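You operate a simulated robot arm through the tools that you are given. There is no shell and no other tool. Be economical: measure what you need, move in short steps, check, and stop when the job is done.

You run a simulated two-armed robot. Do the job below in one go: nothing can be reset, and whatever is moved stays where it is left.

## Task
Fix number 5 in the teal stand and push the stand onto the yellow mat.
Fine: loosen the silver screw first, then tighten it on the card; the stand ends square on the mat.
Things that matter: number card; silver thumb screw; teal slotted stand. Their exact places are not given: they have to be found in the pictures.

It is judged by the outcome, as a careful person would: the job done as asked, and still so three seconds after it is handed in. It fails if anything else is knocked over, pushed out of place, dropped, spilled or broken.

## Robot
Two 7-joint arms with two-finger parallel grippers on one trunk, hanging from a carriage that runs on a rail from [1.1, -156.3] to [-0.4, 61.7] (x, y) and turns from -5.044 to 6.946 rad about z. Base frame: it is fixed where the carriage stands at the start and does not move with it; the origin is on the floor, on the carriage's upright axis, x ahead of it, y to its left, z up. Units: cm, rad, N and s.
The left shoulder is at the start at [4, 16.1, 113.8], the right one opposite. With the tool pointing down near the work surface each hand reaches from about 30 to 78 cm from the robot's upright axis, wherever it stands, measured 20 degrees to its own side. Places, roughly: silver thumb screw [60, 40, 90]. Payload 4.4 kg a hand.
Tool frame (each hand has its own): the origin (TCP) lies between the finger pads and is the grasp point; the fingertips stand 2.3 cm ahead of it; z points along the fingers, y is the line along which they close. Largest opening 9.4 cm; finger width 3.8, thickness 1; the body of the gripper, 5.4 by 9.6 cm, starts 3.9 cm behind the TCP.
Orientation is told as [roll, pitch, yaw] about the base's x, y, z axes, in that order, counted from this pose: with the fingers straight down and closing along the base's y, the tool's x points along the base's -x, its y along +y and its z along -z.

## Interface
- The arms move only by the tool jog_arm. It takes "left_steps", "right_steps" or both (then of equal length, played together; a hand with none holds still); each is text: rows parted by semicolons, each of 7 numbers parted by spaces: the shift along the tool's x, y, z in units of 20 mm (1.0 is 20 mm), then the turn, a rotation vector about the tool's x, y, z in units of 8 degrees (1.0 is 8 degrees), then the gripper command, from -1 (shut) to 1 (fully open), values between in proportion. In form: dx dy dz rx ry rz hand; .... A call has 1 to 20 rows; each row shifts and turns the commanded pose from where the row before left it, along the tool's axes as they then stand. A call with a number of a shift or a turn outside -1 to 1 is refused whole. A row lasts 0.2 s, in which the tool goes at most 5 cm and 0.15 rad; a call with a longer step from one row to the next is refused whole, and so is a gripper value outside its range. A pose out of reach is approached as far as the arm can. The call stops where the force on the tool passes 40 N (or 10 N more than at its start, if that is more) or the arm is blocked; 0.2 s more then pass. The fingers move at their own pace (about 4.5 cm/s each) and stop on an object; they squeeze with about 40 N. The grip force told is the motor's: it shows also when the fingers shut on nothing. Time passes only in rows, and 0.2 s behind the last, so rows that do not move let the fingers close. It gives the time, the measured TCP pose, the force on the tool (base axes), the opening and the grip force at its end, in the units of the frame above (readings bear some noise), with the torque about the TCP (base axes, N m) and any sound that the robot's microphone picked up.
- Cameras (640 x 400 px; columns grow to the right, rows downward): "scene" is now at [23.03, 4.85, 144.38]; the picture's right is [0.57, -0.82, 0.00], its down [-0.49, -0.34, -0.80] and it looks along [0.66, 0.46, -0.60] (base axes); focal length 269 px, centre (320, 200). "left" rides on the left gripper at [8.6, -1.6, -7.4] in its tool frame; the picture's right is [0.18, 0.98, 0.00], its down [-0.58, 0.11, -0.81] and it looks along [-0.79, 0.15, 0.59] (tool axes); focal length 243 px, centre (320, 200). "right" rides on the right gripper at [8.6, 1.6, -7.5] in its tool frame; the picture's right is [-0.18, 0.98, 0.00], its down [-0.58, -0.11, -0.81] and it looks along [-0.79, -0.15, 0.59] (tool axes); focal length 243 px, centre (320, 200).
- grab_frame(camera): a new picture of that camera. The clock stands still meanwhile.
- slide_trunk(by): slides the trunk up (or, below 0, down) by that many cm; the arms and the scene camera ride with it, the base frame stays. It gives what a move gives, with no picture.
- steer(legs): drives the robot by 1 to 6 legs, each [ahead, left, turn to the left] in cm, cm and rad, along the robot's own axes; the way and the turn of a leg run together, so that a leg with both is an arc; at most 150 cm and 3.142 rad a leg. The arms and the cameras ride along, it lands a little off, and it stops where it bumps. It keeps to its track: a leg is cut to what the track allows. It gives what a move gives.
- pan_tilt(pan, tilt): turns the head with the scene camera to pan (to the left, within 1.501 rad either way) and tilt (down, from -0.506 to 1.204), counted from straight ahead of the robot. It gives what a move gives.
- measure_at(camera, pixels): for up to 12 pixels [column, row] of the newest picture of that camera ("zoom" is the newest enlarged one), the place [x, y, z] in the base frame of the surface seen there, good to about 0.2 cm. The clock stands still meanwhile.
- inspect(camera, box): a new picture of the part [left, top, right, bottom] of that camera's present view, enlarged. The clock stands still meanwhile.
- close_job(): hands the job in; it is judged then, once.

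Keep the steps short. Do not move on a guess: measure, check each grasp and each placing, and mend mistakes. In all there are 80 turns and 58 pictures (those below and enlarged ones count). Leave the grippers open and the arms clear of the work at the hand-in unless told otherwise, and finish with a single line.

The tools are called after "Request:" as name(argument=value, ...) on one line, values as JSON. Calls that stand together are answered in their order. jog_arm: Moves the arms, as the interface text tells. Its arguments: {"type":"object","properties":{"left_steps":{"type":"string"},"right_steps":{"type":"string"}},"required":[]} The other tools are called the same way: slide_trunk (by) slides the trunk up or down; steer (legs) drives the base; pan_tilt (pan, tilt) turns the head that bears the scene camera; grab_frame (camera) takes a picture; measure_at (camera, pixels) gives the place of the surface under pixels of a picture; inspect (camera, box) takes an enlarged picture of a part of a camera's view; close_job () hands the job in.

At the start:

```text
t: 0.0
left_ee_pos: [34.16, 51.92, 122.72]
left_ee_rot: [-0.001, 0.001, 0.001]
left_ft_force: [0.6, -0.6, 0.6]
left_wrist_torque: [0.01, 0.0, -0.04]
left_gripper_width: 9.41
left_grip_force: 0.2
right_ee_pos: [62.01, 3.38, 119.36]
right_ee_rot: [0.0, -0.001, 0.0]
right_ft_force: [-0.8, 0.3, 0.8]
right_wrist_torque: [0.01, -0.02, -0.03]
right_gripper_width: 9.43
right_grip_force: 0.1
trunk travel left (down, up): [-27.5, 49.5]
robot x, y, heading: [0.14, -0.17, 0.004]
head pan, tilt: [0.604, 0.639]
```

scene: 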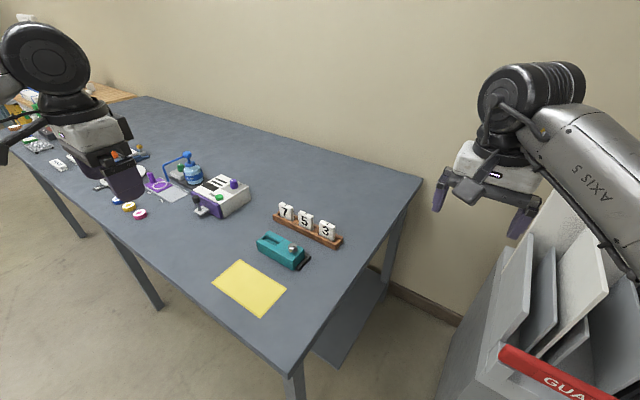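
right: 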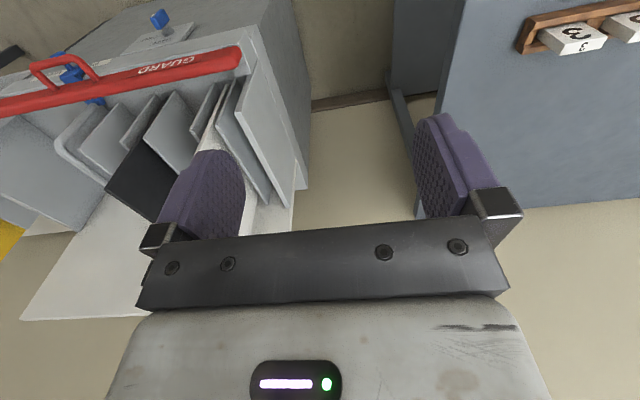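
left: 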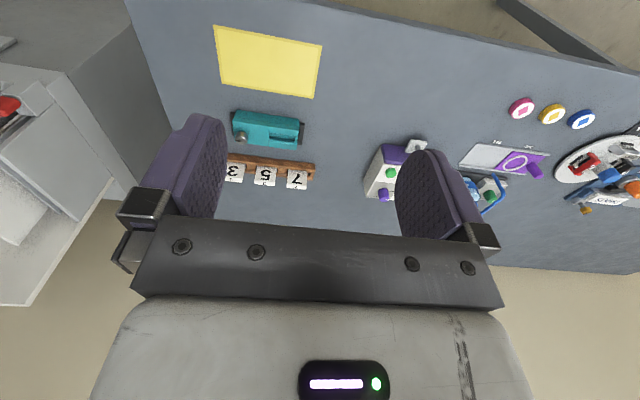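

I see the teal stand near scene pixel (282,250), the cards 7/5/3 in a wooden rack and the yellow mat at (250,288). Enlarging that region first.

Request:
inspect(camera="scene", box=[200, 190, 360, 290])

Request:
inspect(camera="left", box=[200, 20, 360, 120])

Request:
measure_at(camera="scene", pixels=[[242, 261], [286, 289], [260, 316], [212, 281], [292, 247], [305, 219], [328, 231], [285, 211], [270, 235], [250, 290]])

```text
4.00 times, centred on (280, 240) of scene
```

zoom: 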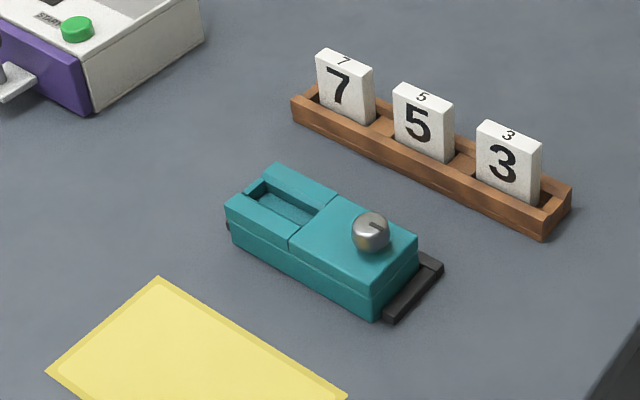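

```text
4.00 times, centred on (280, 70) of left
```

zoom: 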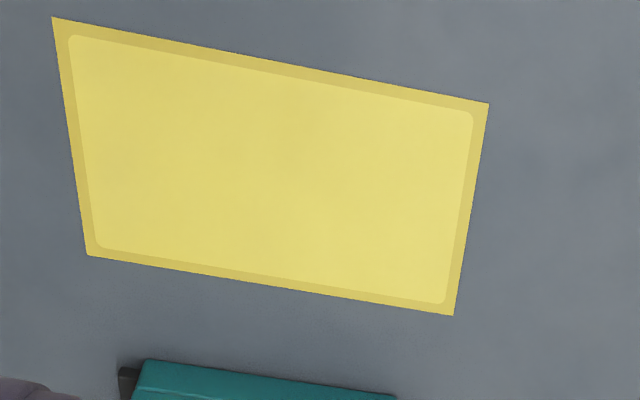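

```text
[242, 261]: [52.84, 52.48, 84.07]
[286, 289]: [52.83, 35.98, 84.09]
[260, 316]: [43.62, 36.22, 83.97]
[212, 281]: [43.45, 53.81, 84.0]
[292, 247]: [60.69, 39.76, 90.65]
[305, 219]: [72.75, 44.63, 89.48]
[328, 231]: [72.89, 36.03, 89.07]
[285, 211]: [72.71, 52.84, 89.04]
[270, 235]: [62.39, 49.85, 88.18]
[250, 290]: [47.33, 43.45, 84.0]
```

The table is at z≈84, and the mat spans about x 43.5–52.9, y 36–53. Next I enlarge the stand and rack from both cameras to get their geometry.

Request:
inspect(camera="left", box=[216, 100, 328, 170])

Request:
inspect(camera="scene", box=[245, 220, 325, 270])

Request:
measure_at(camera="zoom", pixels=[[225, 120], [110, 170], [345, 290], [490, 200], [330, 140], [200, 165], [425, 370], [560, 240], [500, 400], [570, 340], [390, 185], [150, 130]])

```text
5.71 times, centred on (272, 135) of left
```

zoom: 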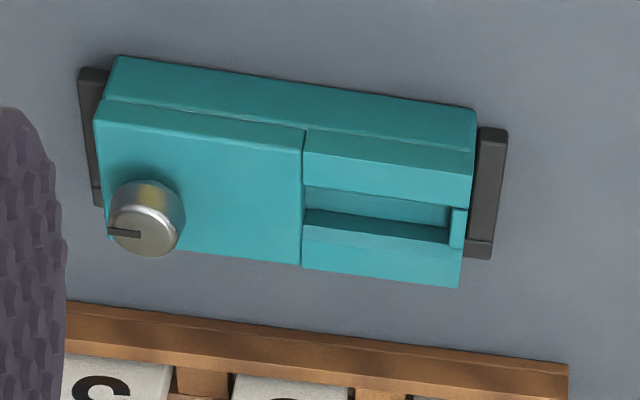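

```text
8.00 times, centred on (285, 245) of scene
```

zoom: 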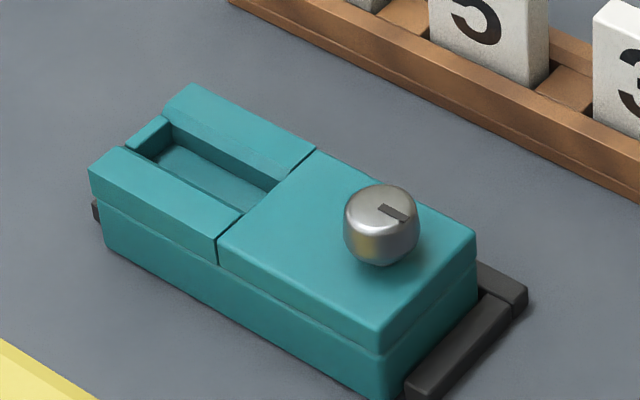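

```text
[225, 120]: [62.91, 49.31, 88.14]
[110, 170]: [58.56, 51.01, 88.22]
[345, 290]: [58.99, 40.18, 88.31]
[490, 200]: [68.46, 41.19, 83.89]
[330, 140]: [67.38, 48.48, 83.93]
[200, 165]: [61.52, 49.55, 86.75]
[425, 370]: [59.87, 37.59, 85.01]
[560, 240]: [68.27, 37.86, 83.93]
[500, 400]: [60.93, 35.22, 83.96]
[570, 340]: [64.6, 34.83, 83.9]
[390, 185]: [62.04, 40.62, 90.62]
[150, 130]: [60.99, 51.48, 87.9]
```

I need the card's size, the slot's inner edges and the screw's centre.

Request:
measure_at(camera="zoom", pixels=[[173, 122], [280, 185], [242, 210], [130, 152], [215, 180], [240, 195], [190, 85], [92, 170], [315, 150], [475, 232], [378, 330], [218, 240]])

Request:
inspect(camera="scene", box=[265, 195, 345, 245])

Request:
measure_at(camera="zoom", pixels=[[268, 125], [380, 170], [385, 140], [275, 75], [330, 70], [390, 115], [260, 170], [360, 220], [420, 195], [330, 110], [210, 140], [500, 255]])

```text
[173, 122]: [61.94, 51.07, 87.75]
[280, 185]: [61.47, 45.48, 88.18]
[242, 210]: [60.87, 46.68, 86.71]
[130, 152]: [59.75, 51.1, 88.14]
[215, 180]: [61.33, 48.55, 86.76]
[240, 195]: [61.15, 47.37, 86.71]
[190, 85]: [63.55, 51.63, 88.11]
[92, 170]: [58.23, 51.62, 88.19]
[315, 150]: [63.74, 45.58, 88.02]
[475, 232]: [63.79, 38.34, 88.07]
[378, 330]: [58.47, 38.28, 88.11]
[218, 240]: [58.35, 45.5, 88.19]
```

```text
8.00 times, centred on (305, 220) of scene
```

zoom: 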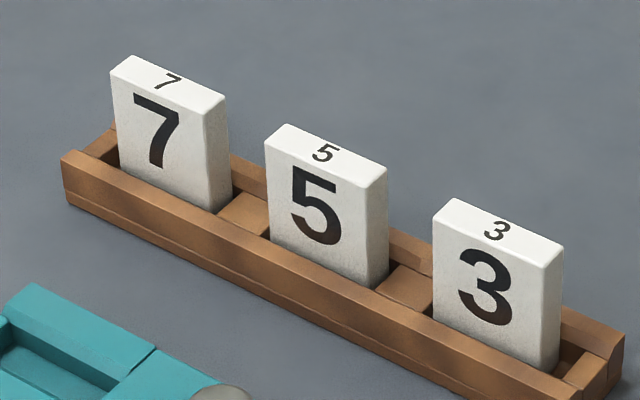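

```text
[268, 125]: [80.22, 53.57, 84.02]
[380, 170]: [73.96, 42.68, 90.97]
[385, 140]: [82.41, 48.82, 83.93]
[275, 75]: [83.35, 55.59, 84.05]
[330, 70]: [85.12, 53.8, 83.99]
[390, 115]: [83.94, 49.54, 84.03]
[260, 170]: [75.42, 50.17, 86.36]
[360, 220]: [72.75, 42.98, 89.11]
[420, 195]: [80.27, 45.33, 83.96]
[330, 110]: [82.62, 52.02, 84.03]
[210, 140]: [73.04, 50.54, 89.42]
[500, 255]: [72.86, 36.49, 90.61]
```

Request:
measure_at(camera="zoom", pixels=[[285, 135], [270, 150], [372, 182], [365, 190], [378, 250], [320, 150], [284, 128], [385, 172], [400, 285], [245, 210], [270, 235], [330, 275]])

```text
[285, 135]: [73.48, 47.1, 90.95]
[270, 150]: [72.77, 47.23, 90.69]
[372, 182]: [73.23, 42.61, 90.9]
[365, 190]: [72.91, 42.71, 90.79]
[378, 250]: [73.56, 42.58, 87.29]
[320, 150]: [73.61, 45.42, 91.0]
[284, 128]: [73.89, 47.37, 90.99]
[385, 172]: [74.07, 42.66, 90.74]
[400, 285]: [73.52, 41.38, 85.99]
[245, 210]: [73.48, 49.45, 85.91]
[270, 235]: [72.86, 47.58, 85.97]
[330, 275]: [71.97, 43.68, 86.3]
```

Readings so far:
- **Card 5:** about 4.8 × 1.35 cm, centred at (73.4, 45.0), top at z 91. This is just out of reach from here.
- **Slot:** about x 60–62, y 45.5–51.1.
- **Screw:** about (61, 39.8), top at z 90.6.

I'll drive 30 cm left along the rail to bring everything into the left arm's reach.

Request:
steer(legs=[[0, 30, 0]])

Request:
jog_arm(right_steps="0 -1 0 0 0 0 1;0 -1 0 0 0 0 1;0 -1 0 0 0 0 1;0 -1 0 0 0 0 1;0 -1 0 0 0 0 1;0.5 -1 0 0 0 0 1;0.5 -1 0 0 0 0 1;0.5 -1 0 0 0 0 1;0.5 -1 0 0 0 0 1;0.5 -1 0 0 0 0 1;0.5 -1 0 0 0 0 1;0.5 -1 0 0 0 0 1;0.5 -1 0 0 0 0 1;0.5 -1 0 0 0 0 1;0.5 -1 0 0 0 0 1")

```text
t: 2.0
left_ee_pos: [34.11, 81.85, 122.78]
left_ee_rot: [0.001, -0.001, -0.003]
left_ft_force: [0.4, -0.5, 0.8]
left_wrist_torque: [-0.01, 0.0, -0.02]
left_gripper_width: 9.42
left_grip_force: 0.0
right_ee_pos: [61.88, 33.31, 119.41]
right_ee_rot: [0.0, -0.002, -0.001]
right_ft_force: [-0.3, -0.5, -0.1]
right_wrist_torque: [-0.03, -0.02, 0.0]
right_gripper_width: 9.39
right_grip_force: 0.1
trunk travel left (down, up): [-27.5, 49.5]
robot x, y, heading: [-0.17, 30.27, -0.0]
head pan, tilt: [0.604, 0.639]
```

```text
t: 5.2
left_ee_pos: [34.09, 81.69, 122.69]
left_ee_rot: [0.0, 0.0, -0.001]
left_ft_force: [-0.3, -0.3, -0.7]
left_wrist_torque: [0.0, -0.02, 0.01]
left_gripper_width: 9.36
left_grip_force: 0.1
right_ee_pos: [51.74, 3.37, 119.52]
right_ee_rot: [0.0, 0.0, -0.003]
right_ft_force: [-0.3, -1.0, 0.4]
right_wrist_torque: [-0.01, 0.02, 0.0]
right_gripper_width: 9.41
right_grip_force: 0.0
trunk travel left (down, up): [-27.5, 49.5]
robot x, y, heading: [-0.54, 29.86, 0.0]
head pan, tilt: [0.604, 0.639]
```

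Right hand is clear. Now I'll aim the head at the stand and bring the left hand to about (58, 42, 106) for a top view.

Request:
pan_tilt(pan=0.25, tilt=0.95)

Request:
jog_arm(left_steps="-0.67 -1 0.42 0 0 0 1;-0.67 -1 0.42 0 0 0 1;-0.67 -1 0.42 0 0 0 1;-0.67 -1 0.42 0 0 0 1;-0.67 -1 0.42 0 0 0 1;-0.67 -1 0.42 0 0 0 1;-0.67 -1 0.42 0 0 0 1;-0.67 -1 0.42 0 0 0 1;-0.67 -1 0.42 0 0 0 1;-0.67 -1 0.42 0 0 0 1;-0.67 -1 0.42 0 0 0 1;-0.67 -1 0.42 0 0 0 1;-0.67 -1 0.42 0 0 0 1;-0.67 -1 0.42 0 0 0 1;-0.67 -1 0.42 0 0 0 1;-0.67 -1 0.42 0 0 0 1;-0.67 -1 0.42 0 0 0 1;-0.67 -1 0.42 0 0 0 1;-0.67 -1 0.42 0 0 0 1;-0.67 -1 0.42 0 0 0 1")

Request:
grab_frame(camera="left")

Request:
grab_frame(camera="scene")

```text
t: 6.1
left_ee_pos: [34.1, 81.79, 122.79]
left_ee_rot: [-0.002, 0.0, -0.002]
left_ft_force: [1.2, 0.2, -0.3]
left_wrist_torque: [-0.02, 0.0, -0.01]
left_gripper_width: 9.43
left_grip_force: 0.0
right_ee_pos: [51.79, 3.38, 119.48]
right_ee_rot: [0.0, 0.002, -0.001]
right_ft_force: [1.7, -0.2, 0.4]
right_wrist_torque: [0.02, 0.01, 0.02]
right_gripper_width: 9.38
right_grip_force: 0.1
trunk travel left (down, up): [-27.5, 49.5]
robot x, y, heading: [-0.23, 30.4, -0.004]
head pan, tilt: [0.25, 0.949]
```

```text
t: 10.3
left_ee_pos: [56.27, 47.25, 107.0]
left_ee_rot: [0.001, 0.0, -0.001]
left_ft_force: [-0.1, 0.0, 0.0]
left_wrist_torque: [-0.01, -0.02, -0.01]
left_gripper_width: 9.41
left_grip_force: 0.0
left hand out of reach, approached as far as the arm can: row 18, 19, 20
right_ee_pos: [51.8, 3.42, 119.44]
right_ee_rot: [0.001, 0.0, -0.001]
right_ft_force: [-1.0, 0.5, -1.0]
right_wrist_torque: [0.02, 0.02, 0.03]
right_gripper_width: 9.43
right_grip_force: 0.1
trunk travel left (down, up): [-27.5, 49.5]
robot x, y, heading: [-0.21, 29.44, -0.004]
head pan, tilt: [0.25, 0.949]
```

```text
49 pictures are left
```

left: 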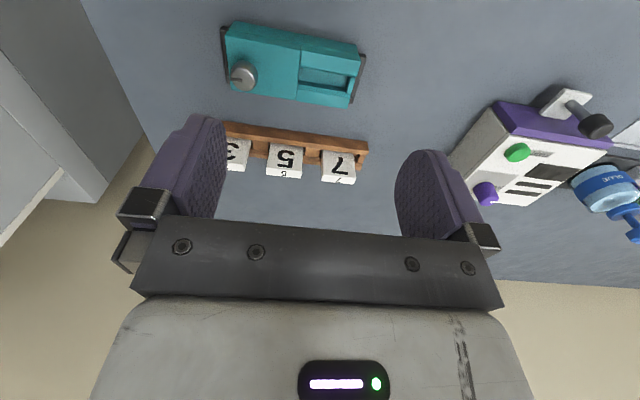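

```text
48 pictures are left
```

scene: 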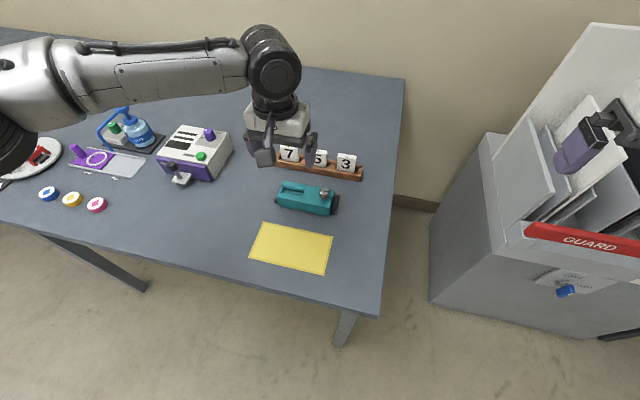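

The left hand fell short at (56, 47, 107), which suggests it works poorly this close to the robot's midline. I'll turn the robot 0.25 rad to the right so the work lies about 20° to the left side, then square the tool again.

Request:
steer(legs=[[0, 0, -0.25]])

Request:
jog_arm(left_steps="0 0 0 0 0 -0.6 1;0 0 0 0 0 -0.6 1;0 0 0 0 0 -0.6 1")

```text
t: 11.6
left_ee_pos: [58.83, 32.66, 106.91]
left_ee_rot: [-0.002, 0.001, -0.251]
left_ft_force: [-0.8, -1.3, -0.2]
left_wrist_torque: [0.02, 0.01, 0.01]
left_gripper_width: 9.42
left_grip_force: 0.1
right_ee_pos: [43.6, -8.62, 119.52]
right_ee_rot: [0.001, -0.001, -0.252]
right_ft_force: [-0.3, -0.2, 0.2]
right_wrist_torque: [0.02, 0.0, -0.01]
right_gripper_width: 9.4
right_grip_force: 0.1
trunk travel left (down, up): [-27.5, 49.5]
robot x, y, heading: [-0.48, 29.98, -0.257]
head pan, tilt: [0.25, 0.949]
```

```text
t: 12.3
left_ee_pos: [58.78, 32.66, 107.01]
left_ee_rot: [-0.002, -0.003, 0.0]
left_ft_force: [0.3, -0.3, -0.3]
left_wrist_torque: [0.02, 0.04, 0.0]
left_gripper_width: 9.41
left_grip_force: 0.1
right_ee_pos: [43.66, -8.61, 119.46]
right_ee_rot: [0.001, 0.0, -0.252]
right_ft_force: [0.0, 0.2, 0.1]
right_wrist_torque: [0.03, -0.01, 0.0]
right_gripper_width: 9.39
right_grip_force: 0.0
trunk travel left (down, up): [-27.5, 49.5]
robot x, y, heading: [-0.39, 29.59, -0.249]
head pan, tilt: [0.25, 0.949]
```

The tool is square at (58.8, 32.7, 107). I'll move +12 cm in y to look steeply down at the slot and screw.

Request:
jog_arm(left_steps="0 1 0.4 0 0 0 1;0 1 0.4 0 0 0 1;0 1 0.4 0 0 0 1;0 1 0.4 0 0 0 1;0 1 0.4 0 0 0 1;0 1 0.4 0 0 0 1")

Request:
inspect(camera="left", box=[200, 0, 440, 150])

```text
t: 13.8
left_ee_pos: [58.95, 44.78, 102.17]
left_ee_rot: [-0.001, -0.001, -0.002]
left_ft_force: [0.0, 0.8, -0.2]
left_wrist_torque: [-0.01, -0.01, 0.01]
left_gripper_width: 9.42
left_grip_force: 0.1
right_ee_pos: [43.5, -8.64, 119.46]
right_ee_rot: [0.0, -0.001, -0.252]
right_ft_force: [0.0, 0.7, -0.4]
right_wrist_torque: [-0.03, -0.03, 0.0]
right_gripper_width: 9.4
right_grip_force: 0.1
trunk travel left (down, up): [-27.5, 49.5]
robot x, y, heading: [-0.11, 30.08, -0.256]
head pan, tilt: [0.25, 0.949]
```

```text
2.67 times, centred on (320, 75) of left
```

zoom: 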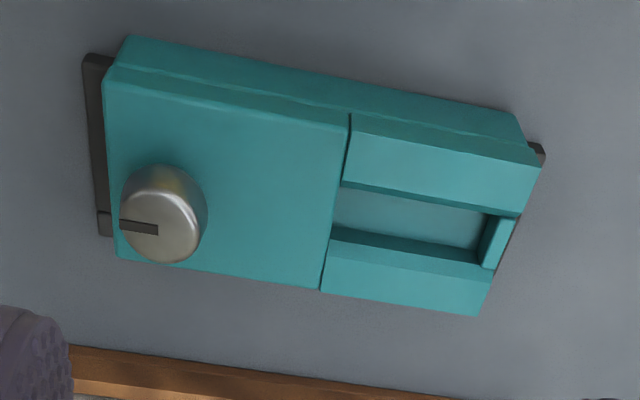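

Request:
measure_at(camera="zoom", pixels=[[343, 185], [518, 218], [330, 238], [488, 270], [342, 200], [400, 225], [470, 240], [515, 220], [160, 230], [165, 168], [124, 230], [200, 230]])

Request:
measure_at(camera="zoom", pixels=[[92, 60], [104, 235], [536, 150], [355, 118], [322, 285], [110, 85], [120, 255], [480, 312], [535, 165], [430, 190], [430, 265], [160, 262]])

```text
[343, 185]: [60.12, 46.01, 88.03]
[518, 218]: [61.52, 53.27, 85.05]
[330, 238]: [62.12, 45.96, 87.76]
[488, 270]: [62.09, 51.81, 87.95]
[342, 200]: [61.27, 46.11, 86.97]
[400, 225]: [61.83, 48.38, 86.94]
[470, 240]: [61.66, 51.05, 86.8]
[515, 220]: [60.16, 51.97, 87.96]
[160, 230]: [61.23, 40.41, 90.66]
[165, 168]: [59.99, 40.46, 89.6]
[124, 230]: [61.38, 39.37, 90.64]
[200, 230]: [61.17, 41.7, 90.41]
```

```text
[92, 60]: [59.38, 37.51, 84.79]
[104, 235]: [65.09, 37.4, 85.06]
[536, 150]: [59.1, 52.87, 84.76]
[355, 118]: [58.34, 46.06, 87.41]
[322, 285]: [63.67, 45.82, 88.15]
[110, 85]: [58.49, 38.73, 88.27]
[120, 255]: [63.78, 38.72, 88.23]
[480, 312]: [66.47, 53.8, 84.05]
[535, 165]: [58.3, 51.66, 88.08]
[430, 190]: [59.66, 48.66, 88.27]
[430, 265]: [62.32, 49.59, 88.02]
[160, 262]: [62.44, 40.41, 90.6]
```

The slot spans x 60.1–62.1 and y 46–51.5, with its floor at z≈86.9. The screw centre is about (61.2, 40.45), about 2.4 cm across, top at z 90.65. I'll move above the screw and pre-turn the wrist by −80° so there's room to unscrew counter-clockwise.

Request:
jog_arm(left_steps="-0.37 -0.72 0.6 0 0 0 1;-0.37 -0.72 0.6 0 0 0 1;-0.38 -0.72 0.6 0 0 0 1;0 0 0 0 0 1 1;0 0 0 0 0 1 1;0 0 0 0 0 1 1;0 0 0 0 0 1 1;0 0 0 0 0 1 1;0 0 0 0 0 1 1;0 0 0 0 0 1 1;0 0 0 0 0 1 1;0 0 0 0 0 1 1;0 0 0 0 0 1 1")

Request:
grab_frame(camera="left")

```text
t: 16.6
left_ee_pos: [60.9, 40.31, 98.57]
left_ee_rot: [0.0, -0.001, -1.4]
left_ft_force: [0.0, -0.1, -0.2]
left_wrist_torque: [-0.03, -0.01, -0.01]
left_gripper_width: 9.4
left_grip_force: 0.1
right_ee_pos: [43.47, -8.66, 119.53]
right_ee_rot: [-0.001, 0.0, -0.255]
right_ft_force: [-0.4, -0.4, 0.4]
right_wrist_torque: [0.02, 0.01, 0.03]
right_gripper_width: 9.42
right_grip_force: 0.1
trunk travel left (down, up): [-27.5, 49.5]
robot x, y, heading: [-0.44, 29.66, -0.253]
head pan, tilt: [0.25, 0.949]
```

```text
46 pictures are left
```

left: 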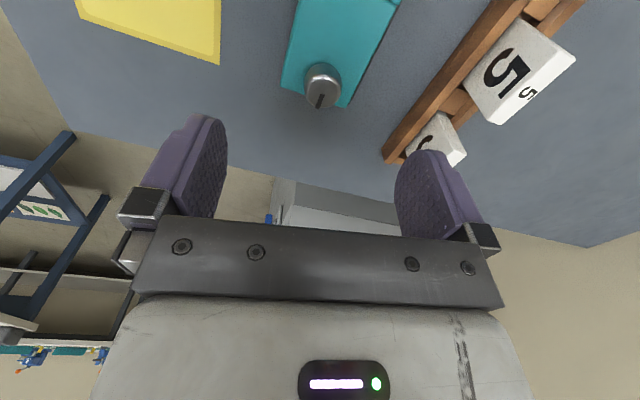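

Yaw is now −80°. I'll re-measure the knob from this side.

Request:
measure_at(camera="left", pixels=[[321, 103], [308, 85], [338, 85], [322, 66], [318, 90], [330, 95]])

```text
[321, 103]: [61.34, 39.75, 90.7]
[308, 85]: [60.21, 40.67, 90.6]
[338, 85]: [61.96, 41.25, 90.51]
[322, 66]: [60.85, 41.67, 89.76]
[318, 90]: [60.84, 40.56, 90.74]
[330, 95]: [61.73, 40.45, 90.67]
```

The knob centre is about (61.1, 40.55). I'll descend to TCP z≈91.1, then close and wait.

Request:
jog_arm(left_steps="0.1 0.14 0.75 0 0 0 -0.1;0 0 0.75 0 0 0 -0.2;0 0 0.75 0 0 0 -0.3;0 0 0.75 0 0 0 -0.3;0 0 0.73 0 0 0 -0.3")

Request:
grab_frame(camera="left")

```text
t: 17.8
left_ee_pos: [61.41, 40.54, 91.16]
left_ee_rot: [0.0, -0.001, -1.395]
left_ft_force: [-0.3, 0.5, 0.9]
left_wrist_torque: [-0.03, 0.0, -0.02]
left_gripper_width: 3.31
left_grip_force: 0.1
right_ee_pos: [43.64, -8.66, 119.57]
right_ee_rot: [-0.001, 0.001, -0.253]
right_ft_force: [0.4, -1.2, 0.0]
right_wrist_torque: [0.01, 0.01, -0.01]
right_gripper_width: 9.42
right_grip_force: 0.0
trunk travel left (down, up): [-27.5, 49.5]
robot x, y, heading: [0.09, 29.72, -0.249]
head pan, tilt: [0.25, 0.949]
```

```text
45 pictures are left
```

left: 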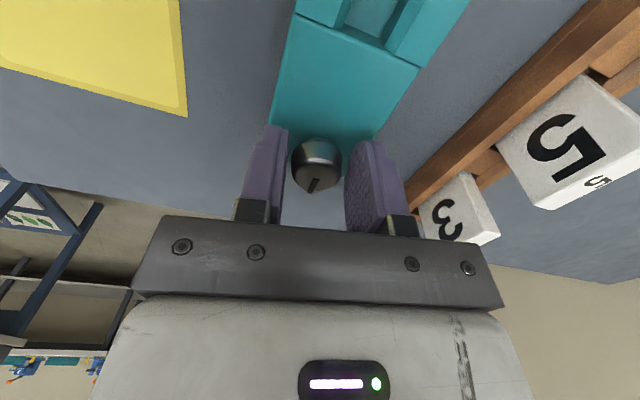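

The knob sits between the fingers. I'll close on it, then turn +32° as a trial.

Request:
jog_arm(left_steps="0 0 0 0 0 0 -1;0 0 0 0 0 0 -1;0 0 0 0 0 0 -1;0 0 0 0 0 -1 -1;0 0 0 0 0 -1 -1;0 0 0 0 0 -1 -1;0 0 0 0 0 -1 -1")

Request:
grab_frame(camera="left")

```text
t: 19.4
left_ee_pos: [61.15, 40.6, 91.28]
left_ee_rot: [-0.002, 0.0, -0.836]
left_ft_force: [-6.0, -2.1, 2.6]
left_wrist_torque: [0.0, 0.1, -0.03]
left_gripper_width: 2.57
left_grip_force: 39.7
right_ee_pos: [43.57, -8.68, 119.57]
right_ee_rot: [0.0, 0.0, -0.253]
right_ft_force: [-0.1, -0.1, -0.4]
right_wrist_torque: [0.01, 0.0, 0.01]
right_gripper_width: 9.41
right_grip_force: 0.0
trunk travel left (down, up): [-27.5, 49.5]
robot x, y, heading: [0.13, 29.68, -0.254]
head pan, tilt: [0.25, 0.949]
```

```text
44 pictures are left
```

left: 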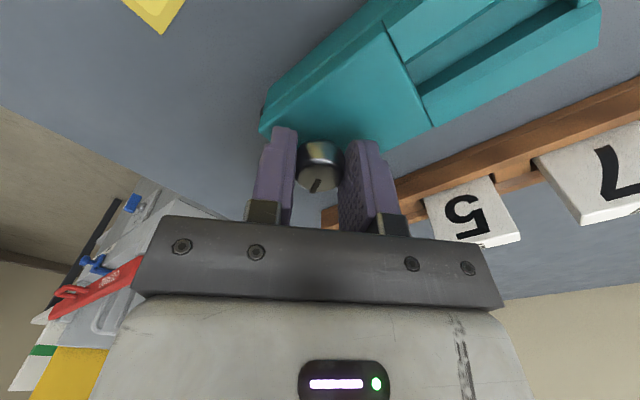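

The knob turned with the hand: its marker holds still in the hand view. I'll keep loosening by another 128°.

Request:
jog_arm(left_steps="0 0 0 0 0 -1 -1;0 0 0 0 0 -1 -1;0 0 0 0 0 -1 -1;0 0 0 0 0 -1 -1;0 0 0 0 0 -1 -1;0 0 0 0 0 -1 -1;0 0 0 0 0 -1 -1;0 0 0 0 0 -1 -1;0 0 0 0 0 -1 -1;0 0 0 0 0 -1 -1;0 0 0 0 0 -1 -1;0 0 0 0 0 -1 -1;0 0 0 0 0 -1 -1;0 0 0 0 0 -1 -1;0 0 0 0 0 -1 -1;0 0 0 0 0 -1 -1")

Request:
grab_frame(camera="left")

Request:
inspect(camera="scene", box=[230, 130, 390, 230])

```text
t: 22.8
left_ee_pos: [61.37, 40.67, 91.05]
left_ee_rot: [0.0, 0.002, 1.398]
left_ft_force: [1.0, -2.1, -0.3]
left_wrist_torque: [-0.02, -0.01, -0.32]
left_gripper_width: 2.58
left_grip_force: 40.2
right_ee_pos: [43.6, -8.74, 119.47]
right_ee_rot: [0.001, 0.0, -0.253]
right_ft_force: [-0.7, 0.3, 0.8]
right_wrist_torque: [0.0, -0.01, -0.03]
right_gripper_width: 9.41
right_grip_force: 0.0
trunk travel left (down, up): [-27.5, 49.5]
robot x, y, heading: [-0.15, 29.5, -0.252]
head pan, tilt: [0.25, 0.949]
```

```text
43 pictures are left
```

left: 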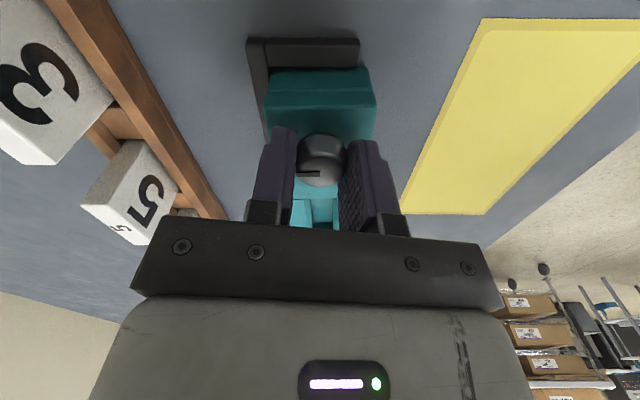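

```text
4.00 times, centred on (310, 180) of scene
```

zoom: 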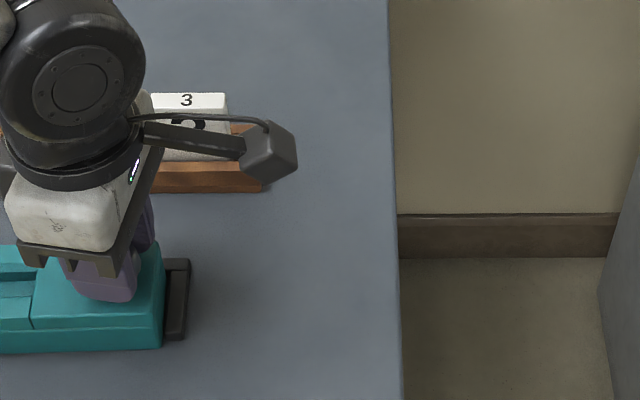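

The marker slipped about 65° in the fingers with 0.32 N·m resisting, so the screw turned roughly 95° and hit its loose stop. I'll release, rise, turn the wrist back and look at the slot.

Request:
jog_arm(left_steps="0 0 0 0 0 0 0;0 0 0 0 0 0 0.5;0 0 -1 0 0 0 1;0 0 -1 0 0 0 1;0 0 -1 0 0 0 1;0 0 -1 0 0 0 1;0 0 -1 0 0 1 1;0 0 0 0 0 1 1;0 0 0 0 0 1 1;0 0 0 0 0 1 1;0 0 0 0 0 1 1;0 0 0 0 0 1 1;0 0 0 0 0 1 1;0 0 0 0 0 1 1;0 0 0 0 0 1 1;0 0 0 0 0 1 1")

Request:
inspect(camera="left", box=[160, 0, 480, 200])

```text
t: 26.1
left_ee_pos: [61.28, 40.6, 101.07]
left_ee_rot: [0.0, 0.001, -0.004]
left_ft_force: [-0.4, 0.0, 0.6]
left_wrist_torque: [-0.01, -0.02, 0.01]
left_gripper_width: 9.4
left_grip_force: 0.0
right_ee_pos: [43.58, -8.66, 119.6]
right_ee_rot: [0.0, 0.0, -0.253]
right_ft_force: [0.6, -0.9, -0.1]
right_wrist_torque: [0.01, 0.01, 0.02]
right_gripper_width: 9.39
right_grip_force: 0.1
trunk travel left (down, up): [-27.5, 49.5]
robot x, y, heading: [-0.43, 29.83, -0.25]
head pan, tilt: [0.25, 0.949]
```

```text
2.00 times, centred on (320, 100) of left
```

zoom: 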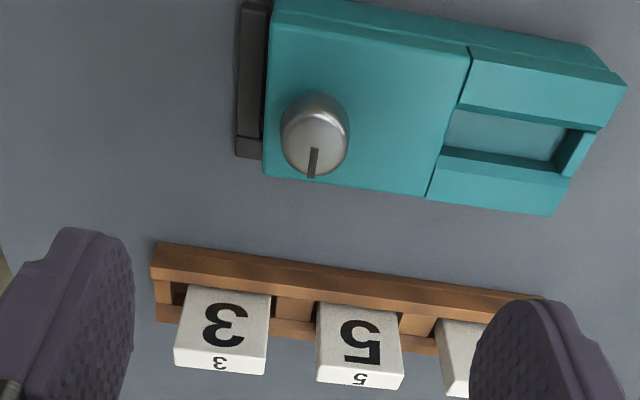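

The marker now points to +x where it was at −y, which confirms 90° counter-clockwise. I'll measure the slot, stand and card 5 from here.

Request:
measure_at(camera="zoom", pixels=[[458, 105], [442, 152], [598, 130], [560, 175], [500, 130], [316, 135], [270, 15], [266, 172], [470, 50], [428, 192], [555, 212], [623, 92]])

Request:
measure_at(camera="zoom", pixels=[[318, 320], [400, 325], [318, 378], [398, 385], [360, 310], [360, 380], [395, 370], [403, 310], [420, 325], [155, 250], [160, 315], [300, 290]])

```text
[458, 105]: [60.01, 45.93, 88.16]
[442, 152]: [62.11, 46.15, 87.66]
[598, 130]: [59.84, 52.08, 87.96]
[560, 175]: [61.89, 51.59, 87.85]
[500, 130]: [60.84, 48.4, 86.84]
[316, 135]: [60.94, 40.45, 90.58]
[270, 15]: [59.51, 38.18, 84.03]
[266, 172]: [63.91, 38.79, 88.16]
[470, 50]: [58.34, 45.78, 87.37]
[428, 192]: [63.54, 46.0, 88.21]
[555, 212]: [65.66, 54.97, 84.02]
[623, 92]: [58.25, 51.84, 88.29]
```

```text
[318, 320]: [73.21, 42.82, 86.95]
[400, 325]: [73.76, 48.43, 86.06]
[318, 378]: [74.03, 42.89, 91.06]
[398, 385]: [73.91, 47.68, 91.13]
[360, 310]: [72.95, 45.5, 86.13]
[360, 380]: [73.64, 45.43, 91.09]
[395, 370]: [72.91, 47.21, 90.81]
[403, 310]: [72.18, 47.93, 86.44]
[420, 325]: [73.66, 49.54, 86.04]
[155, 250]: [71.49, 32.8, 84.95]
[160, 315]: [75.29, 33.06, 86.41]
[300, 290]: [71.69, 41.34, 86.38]
```

The stand hasn't moved. Card 5's centre is (73.5, 45.25), top 91.1, rack rails top 86.4. I'll move above the card and turn the wrist −90° so the fingers close along x, across its thickness.

Request:
jog_arm(left_steps="-0.87 0.335 0 0 0 0 1;-0.87 0.335 0 0 0 0 1;-0.87 0.335 0 0 0 0 1;-0.87 0.335 0 0 0 0 1;-0.87 0.335 0 0 0 0 1;-0.87 0.335 0 0 0 0 1;-0.87 0.335 0 0 0 0 1;0 0 0 0 0 0.9375 0.5;0 0 0 0 0 0.9375 0.5;0 0 0 0 0 0.9375 0.5;0 0 0 0 0 0.9375 0;0 0 0 0 0 0.9375 0;0 0 0 0 0 0.9375 0;0 0 0 0 0 0.9375 0;0 0 0 0 0 0.9375 0;0 0 0 0 0 0.9375 0;0 0 0 0 0 0.9375 0;0 0 0 0 0 0.9375 0;0 0 0 0 0 0.9375 0")

Request:
grab_frame(camera="left")

```text
t: 30.1
left_ee_pos: [71.69, 46.13, 101.62]
left_ee_rot: [0.001, -0.002, -1.574]
left_ft_force: [0.4, -0.2, 0.2]
left_wrist_torque: [-0.01, -0.02, -0.02]
left_gripper_width: 4.71
left_grip_force: 0.1
left hand out of reach, approached as far as the arm can: row 6, 7
right_ee_pos: [43.61, -8.6, 119.61]
right_ee_rot: [0.0, -0.002, -0.253]
right_ft_force: [0.3, 0.3, -0.1]
right_wrist_torque: [-0.01, -0.02, 0.01]
right_gripper_width: 9.39
right_grip_force: 0.0
trunk travel left (down, up): [-27.5, 49.5]
robot x, y, heading: [-0.43, 30.09, -0.253]
head pan, tilt: [0.25, 0.949]
```

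```text
40 pictures are left
```

left: 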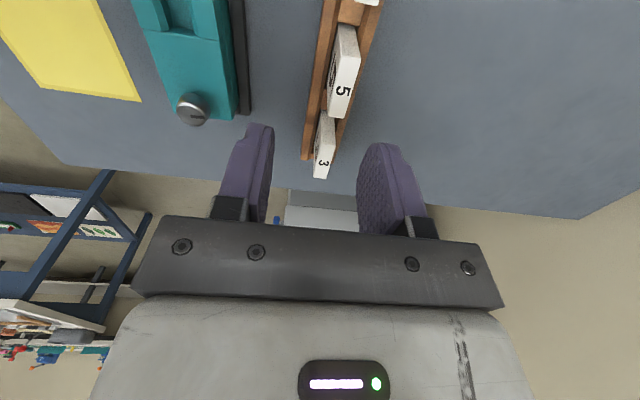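

Reach runs short at this height, and lower should be better. I'll descend to z≈94 (tips just above the card top) and shift toward (73.5, 45.25).

Request:
jog_arm(left_steps="0 0 0.75 0 0 0 0;0 0 0.75 0 0 0 0;0 0 0.75 0 0 0 0;0 0 0.75 0 0 0 0;0 0 0.75 0 0 0 0")

```text
t: 31.4
left_ee_pos: [69.79, 47.34, 94.83]
left_ee_rot: [0.001, -0.002, -1.574]
left_ft_force: [-0.2, 0.4, -0.7]
left_wrist_torque: [-0.01, 0.01, 0.0]
left_gripper_width: 4.72
left_grip_force: 0.0
left hand out of reach, approached as far as the arm can: row 1, 2, 3, 4, 5
right_ee_pos: [43.59, -8.6, 119.42]
right_ee_rot: [-0.002, 0.0, -0.253]
right_ft_force: [-0.8, 0.5, 0.2]
right_wrist_torque: [0.01, 0.0, -0.02]
right_gripper_width: 9.41
right_grip_force: 0.0
trunk travel left (down, up): [-27.5, 49.5]
robot x, y, heading: [-0.28, 29.54, -0.255]
head pan, tilt: [0.25, 0.949]
```

Descending shortens the reach, since the reach sphere is centred near z 115. So I'll raise both hands 16 cm, turn 0.2 rad more to the right to bring the left shoulder forward, and lower the trunk.

Request:
jog_arm(left_steps="0 0 -1 0 0 0 0;0 0 -1 0 0 0 0;0 0 -1 0 0 0 0;0 0 -1 0 0 0 0;0 0 -1 0 0 0 0;0 0 -1 0 0 0 0;0 0 -1 0 0 0 0;0 0 -1 0 0 0 0", right_steps="0 0 -1 0 0 0 1;0 0 -1 0 0 0 1;0 0 -1 0 0 0 1;0 0 -1 0 0 0 1;0 0 -1 0 0 0 1;0 0 -1 0 0 0 1;0 0 -1 0 0 0 1;0 0 -1 0 0 0 1")

Request:
steer(legs=[[0, 0, -0.2]])

```text
t: 33.1
left_ee_pos: [69.76, 47.26, 110.95]
left_ee_rot: [0.0, -0.002, -1.571]
left_ft_force: [0.4, 0.0, -0.6]
left_wrist_torque: [-0.04, -0.01, -0.01]
left_gripper_width: 4.7
left_grip_force: 0.0
right_ee_pos: [43.53, -8.66, 135.56]
right_ee_rot: [0.001, -0.002, -0.254]
right_ft_force: [0.0, 0.7, -0.3]
right_wrist_torque: [0.03, -0.01, -0.02]
right_gripper_width: 9.41
right_grip_force: 0.0
trunk travel left (down, up): [-27.5, 49.5]
robot x, y, heading: [-0.36, 29.57, -0.252]
head pan, tilt: [0.25, 0.949]
```

```text
t: 34.3
left_ee_pos: [71.74, 33.21, 110.82]
left_ee_rot: [0.0, -0.001, -1.768]
left_ft_force: [0.3, 1.1, -0.6]
left_wrist_torque: [0.04, -0.01, 0.01]
left_gripper_width: 4.7
left_grip_force: 0.0
right_ee_pos: [35.19, -16.51, 135.48]
right_ee_rot: [-0.001, -0.001, -0.449]
right_ft_force: [0.6, 0.1, -0.3]
right_wrist_torque: [-0.02, -0.01, -0.02]
right_gripper_width: 9.39
right_grip_force: 0.0
trunk travel left (down, up): [-27.5, 49.5]
robot x, y, heading: [-0.03, 29.94, -0.448]
head pan, tilt: [0.25, 0.949]
```

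Now I'll lower the trunk 14 cm, square the tool and move to above card 5.

Request:
slide_trunk(by=-14)

Request:
jog_arm(left_steps="0 0 0 0 0 -0.7 0;0 0 0 0 0 -0.71 0;0.86 0.126 0 0 0 0 0;0.86 0.126 0 0 0 0 0;0.86 0.126 0 0 0 0 0;0.86 0.126 0 0 0 0 0;0.86 0.126 0 0 0 0 0;0.86 0.126 0 0 0 0 0;0.86 0.126 0 0 0 0 0")

Request:
grab_frame(camera="left")

```text
t: 36.0
left_ee_pos: [71.73, 33.35, 96.86]
left_ee_rot: [0.0, -0.001, -1.768]
left_ft_force: [-0.2, -0.6, -0.9]
left_wrist_torque: [-0.02, -0.04, 0.05]
left_gripper_width: 4.69
left_grip_force: 0.0
right_ee_pos: [35.05, -16.39, 121.52]
right_ee_rot: [0.001, 0.001, -0.448]
right_ft_force: [0.0, -0.4, -0.2]
right_wrist_torque: [0.03, 0.02, 0.0]
right_gripper_width: 9.38
right_grip_force: 0.1
trunk travel left (down, up): [-13.5, 63.5]
robot x, y, heading: [0.17, 29.74, -0.448]
head pan, tilt: [0.25, 0.949]
```

```text
t: 38.0
left_ee_pos: [73.41, 45.47, 96.71]
left_ee_rot: [0.0, -0.001, -1.572]
left_ft_force: [0.8, -0.7, 0.3]
left_wrist_torque: [0.0, 0.02, 0.05]
left_gripper_width: 4.71
left_grip_force: 0.2
right_ee_pos: [35.1, -16.49, 121.4]
right_ee_rot: [0.0, 0.002, -0.45]
right_ft_force: [-0.4, 0.2, 0.1]
right_wrist_torque: [0.03, -0.01, 0.0]
right_gripper_width: 9.39
right_grip_force: 0.1
trunk travel left (down, up): [-13.5, 63.5]
robot x, y, heading: [-0.47, 29.98, -0.448]
head pan, tilt: [0.25, 0.949]
```

```text
39 pictures are left
```

left: 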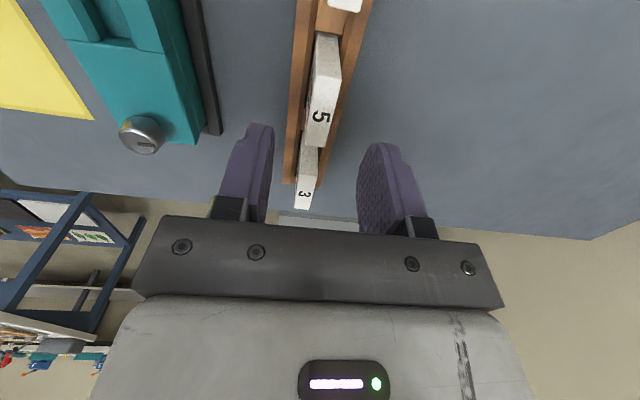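

Reachable now. I'll measure card 5 from here before descending.

Request:
measure_at(camera="left", pixels=[[308, 142], [328, 146], [318, 40], [337, 46], [320, 120], [333, 100], [305, 185]])

```text
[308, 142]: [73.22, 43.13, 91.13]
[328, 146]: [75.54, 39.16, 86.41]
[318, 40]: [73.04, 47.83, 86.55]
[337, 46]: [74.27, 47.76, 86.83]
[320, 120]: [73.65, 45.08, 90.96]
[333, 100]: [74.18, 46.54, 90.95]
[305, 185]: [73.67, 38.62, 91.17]
```

The card's centre is about (73.65, 45.4). I'll descend to z 89.9 with the fingers 4.7 cm open.

Request:
jog_arm(left_steps="0 0.1 0.68 0 0 0 0;0 0 0.68 0 0 0 0;0 0 0.68 0 0 0 0;0 0 0.68 0 0 0 0;0 0 0.68 0 0 0 0")

Request:
grab_frame(camera="left")

```text
t: 39.2
left_ee_pos: [73.76, 45.26, 89.92]
left_ee_rot: [0.0, -0.001, -1.572]
left_ft_force: [0.5, -0.2, 0.3]
left_wrist_torque: [-0.04, 0.03, -0.02]
left_gripper_width: 4.73
left_grip_force: 0.1
right_ee_pos: [35.08, -16.35, 121.46]
right_ee_rot: [0.0, 0.001, -0.448]
right_ft_force: [0.3, 1.2, 0.0]
right_wrist_torque: [0.02, -0.01, -0.02]
right_gripper_width: 9.38
right_grip_force: 0.0
trunk travel left (down, up): [-13.5, 63.5]
robot x, y, heading: [-0.2, 30.11, -0.454]
head pan, tilt: [0.25, 0.949]
```

```text
38 pictures are left
```

left: 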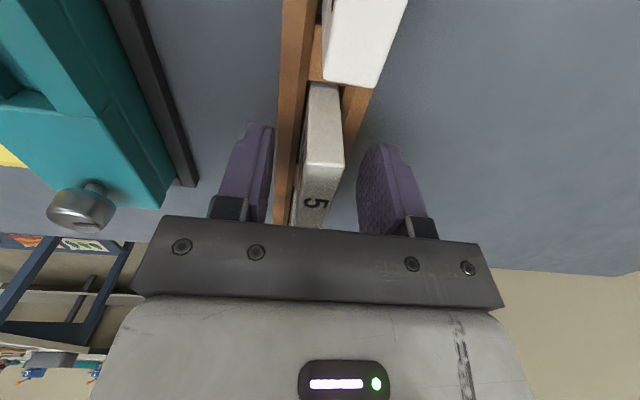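

The card is centred between the fingers. I'll close and wait.

Request:
jog_arm(left_steps="0 0 0 0 0 0 -0.3;0 0 0 0 0 0 -0.6;0 0 0 0 0 0 -1;0 0 0 0 0 0 -1;0 0 0 0 0 0 -1")

```text
t: 40.4
left_ee_pos: [73.89, 45.28, 89.89]
left_ee_rot: [0.0, -0.002, -1.57]
left_ft_force: [0.1, 0.5, -0.5]
left_wrist_torque: [0.0, 0.02, 0.04]
left_gripper_width: 1.41
left_grip_force: 39.9
right_ee_pos: [35.2, -16.32, 121.4]
right_ee_rot: [0.0, -0.001, -0.448]
right_ft_force: [1.3, -0.1, 0.6]
right_wrist_torque: [0.01, 0.02, -0.01]
right_gripper_width: 9.42
right_grip_force: 0.1
trunk travel left (down, up): [-13.5, 63.5]
robot x, y, heading: [-0.38, 29.69, -0.449]
head pan, tilt: [0.25, 0.949]
```

Gripped at 1.41 cm. I'll lift 7 cm straight up and look.

Request:
jog_arm(left_steps="0 0 -0.5 0 0 0 -1;0 0 -0.6 0 0 0 -1;0 0 -0.6 0 0 0 -1;0 0 -0.6 0 0 0 -1;0 0 -0.6 0 0 0 -1;0 0 -0.6 0 0 0 -1")

Request:
grab_frame(camera="left")

Request:
grab_frame(camera="scene")

```text
t: 41.8
left_ee_pos: [73.88, 45.55, 97.18]
left_ee_rot: [0.001, -0.002, -1.569]
left_ft_force: [0.0, 0.6, 0.1]
left_wrist_torque: [0.01, 0.0, -0.01]
left_gripper_width: 1.42
left_grip_force: 40.2
right_ee_pos: [35.28, -16.38, 121.43]
right_ee_rot: [-0.001, 0.001, -0.448]
right_ft_force: [0.2, -0.9, 0.6]
right_wrist_torque: [0.0, -0.02, 0.0]
right_gripper_width: 9.43
right_grip_force: 0.0
trunk travel left (down, up): [-13.5, 63.5]
robot x, y, heading: [-0.47, 29.94, -0.446]
head pan, tilt: [0.25, 0.949]
```

```text
37 pictures are left
```

left: 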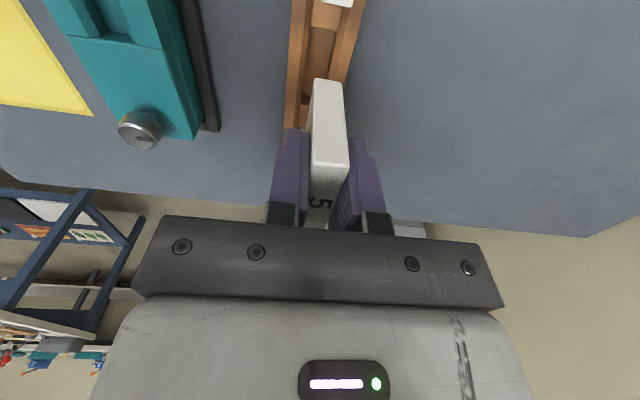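

```text
36 pictures are left
```

scene: 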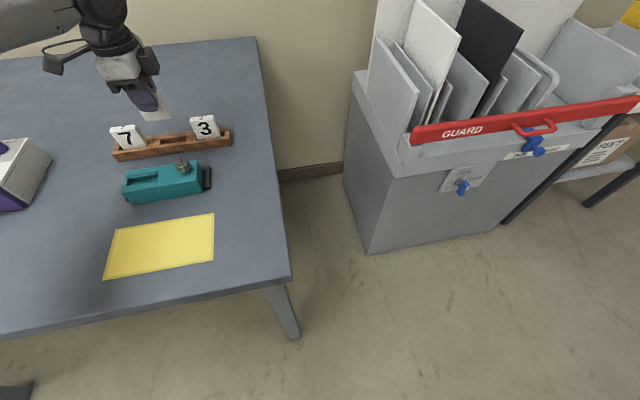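

Card 5 is lifted and the rack is undisturbed. I'll pan the head to centre the work, then measure the card's bottom edge.

Request:
pan_tilt(pan=0.7, tilt=0.75)

Request:
grab_frame(camera="scene")

Request:
measure_at(camera="left", pixels=[[318, 60], [330, 90], [314, 90], [342, 160], [313, 120], [328, 130]])

```text
t: 42.7
left_ee_pos: [73.9, 45.55, 97.13]
left_ee_rot: [-0.001, -0.002, -1.569]
left_ft_force: [0.0, 0.7, -0.1]
left_wrist_torque: [-0.04, 0.01, -0.02]
left_gripper_width: 1.4
left_grip_force: 40.3
right_ee_pos: [35.24, -16.47, 121.45]
right_ee_rot: [-0.001, -0.001, -0.448]
right_ft_force: [0.0, 0.0, 0.1]
right_wrist_torque: [0.01, -0.02, 0.03]
right_gripper_width: 9.39
right_grip_force: 0.0
trunk travel left (down, up): [-13.5, 63.5]
robot x, y, heading: [-0.24, 29.85, -0.445]
head pan, tilt: [0.7, 0.75]
```

```text
35 pictures are left
```

scene: 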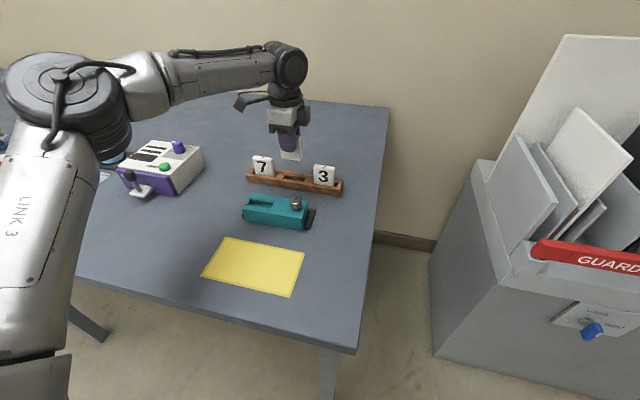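

```text
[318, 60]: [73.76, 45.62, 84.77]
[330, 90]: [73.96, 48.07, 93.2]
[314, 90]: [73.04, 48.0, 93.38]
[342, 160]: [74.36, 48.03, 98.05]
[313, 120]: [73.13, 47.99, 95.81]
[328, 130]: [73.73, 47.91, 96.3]
```

The rack floor is z 84.8, so the card's bottom sits 5.1 cm below the TCP. I'll carry it to above the slot centre (61.1, 48.7).

Request:
jog_arm(left_steps="0.197 -0.8 0 0 0 0 -1;0.197 -0.8 0 0 0 0 -1;0.197 -0.8 0 0 0 0 -1;0.197 -0.8 0 0 0 0 -1;0.197 -0.8 0 0 0 0 -1;0.197 -0.8 0 0 0 0 -1;0.197 -0.8 0 0 0 0 -1;0.197 -0.8 0 0 0 0 -1;0 0 0 0 0 0 -1")

Request:
inspect(camera="left", box=[200, 0, 440, 150])

Request:
inspect(camera="scene", box=[200, 150, 360, 250])

```text
t: 44.7
left_ee_pos: [61.16, 48.6, 97.08]
left_ee_rot: [-0.001, -0.004, -1.571]
left_ft_force: [-0.9, 0.5, -0.7]
left_wrist_torque: [-0.02, 0.0, 0.02]
left_gripper_width: 1.4
left_grip_force: 40.4
right_ee_pos: [35.26, -16.51, 121.49]
right_ee_rot: [0.001, 0.001, -0.448]
right_ft_force: [0.1, -0.1, 0.5]
right_wrist_torque: [0.01, -0.03, 0.05]
right_gripper_width: 9.42
right_grip_force: 0.1
trunk travel left (down, up): [-13.5, 63.5]
robot x, y, heading: [-0.23, 29.99, -0.453]
head pan, tilt: [0.7, 0.75]
```

```text
2.67 times, centred on (320, 75) of left
```

zoom: 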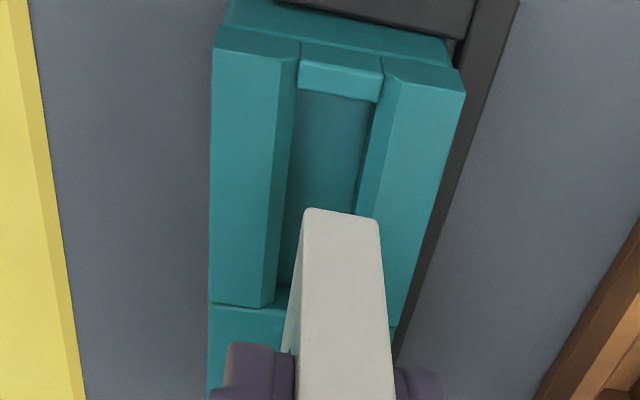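

```text
4.00 times, centred on (280, 200) of scene
```

zoom: 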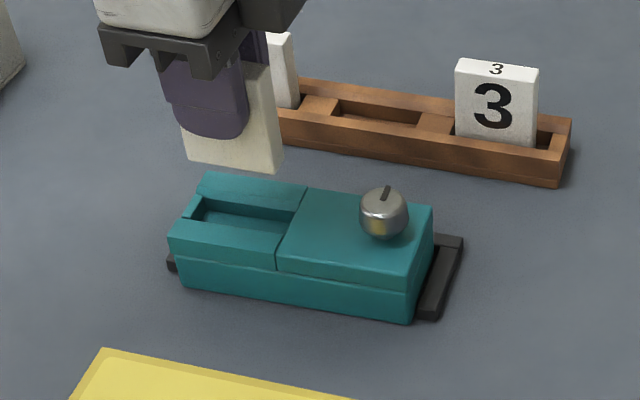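

Request:
inspect(camera="left", box=[200, 0, 440, 150])

Request:
measure_at(camera="zoom", pixels=[[290, 120], [298, 120], [272, 250], [372, 120], [386, 120], [362, 180], [340, 88], [340, 98], [330, 150], [305, 212], [378, 222], [340, 218]])

```text
2.67 times, centred on (320, 75) of left
```

zoom: 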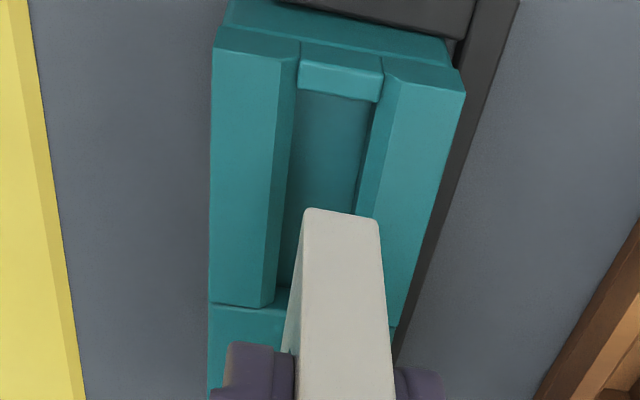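

```text
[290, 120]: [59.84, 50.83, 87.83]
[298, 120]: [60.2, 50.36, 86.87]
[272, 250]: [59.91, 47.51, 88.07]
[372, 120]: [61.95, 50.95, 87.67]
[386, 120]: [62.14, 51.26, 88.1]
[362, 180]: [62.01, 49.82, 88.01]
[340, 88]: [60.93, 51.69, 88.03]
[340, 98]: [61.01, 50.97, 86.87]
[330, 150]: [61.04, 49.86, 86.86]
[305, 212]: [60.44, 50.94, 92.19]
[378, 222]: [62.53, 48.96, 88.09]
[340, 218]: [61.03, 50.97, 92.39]
```

The card is aligned in x (61.05 against slot 61.03). Its +y edge is at 50.95 and the slot end is about 51.3. I'll nudge +0.1 in y and lower to just above the floor.

Request:
jog_arm(left_steps="0.05 -0.01 0.5 0 0 0 -1;0 0 0.5 0 0 0 -1;0 0 0.5 0 0 0 -1;0 0 0.5 0 0 0 -1;0 0 0.35 0 0 0 -1;0 0 0 0 0 0 -1")

Request:
grab_frame(camera="left")

Request:
inspect(camera="scene", box=[200, 150, 360, 250])

```text
t: 46.1
left_ee_pos: [60.94, 48.63, 92.24]
left_ee_rot: [0.001, -0.003, -1.571]
left_ft_force: [0.1, -1.1, -0.8]
left_wrist_torque: [0.01, -0.01, -0.03]
left_gripper_width: 1.41
left_grip_force: 40.0
right_ee_pos: [35.17, -16.43, 121.53]
right_ee_rot: [0.002, 0.0, -0.448]
right_ft_force: [0.5, 1.0, 0.0]
right_wrist_torque: [0.04, -0.01, 0.0]
right_gripper_width: 9.41
right_grip_force: 0.0
trunk travel left (down, up): [-13.5, 63.5]
robot x, y, heading: [-0.08, 30.03, -0.446]
head pan, tilt: [0.7, 0.75]
```

```text
31 pictures are left
```

left: 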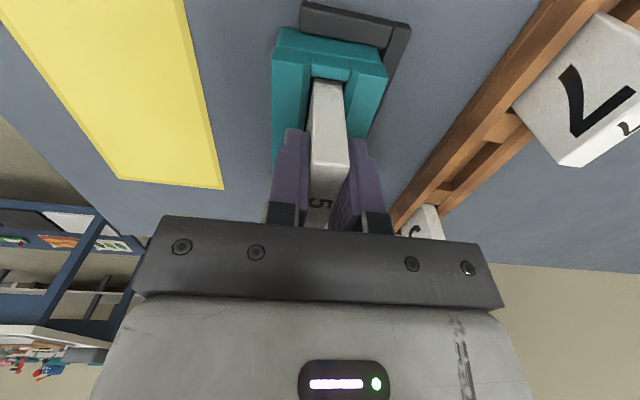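

```text
4.00 times, centred on (280, 200) of scene
```

zoom: 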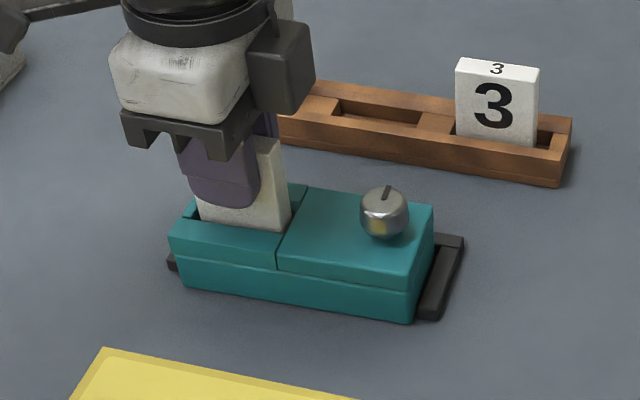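

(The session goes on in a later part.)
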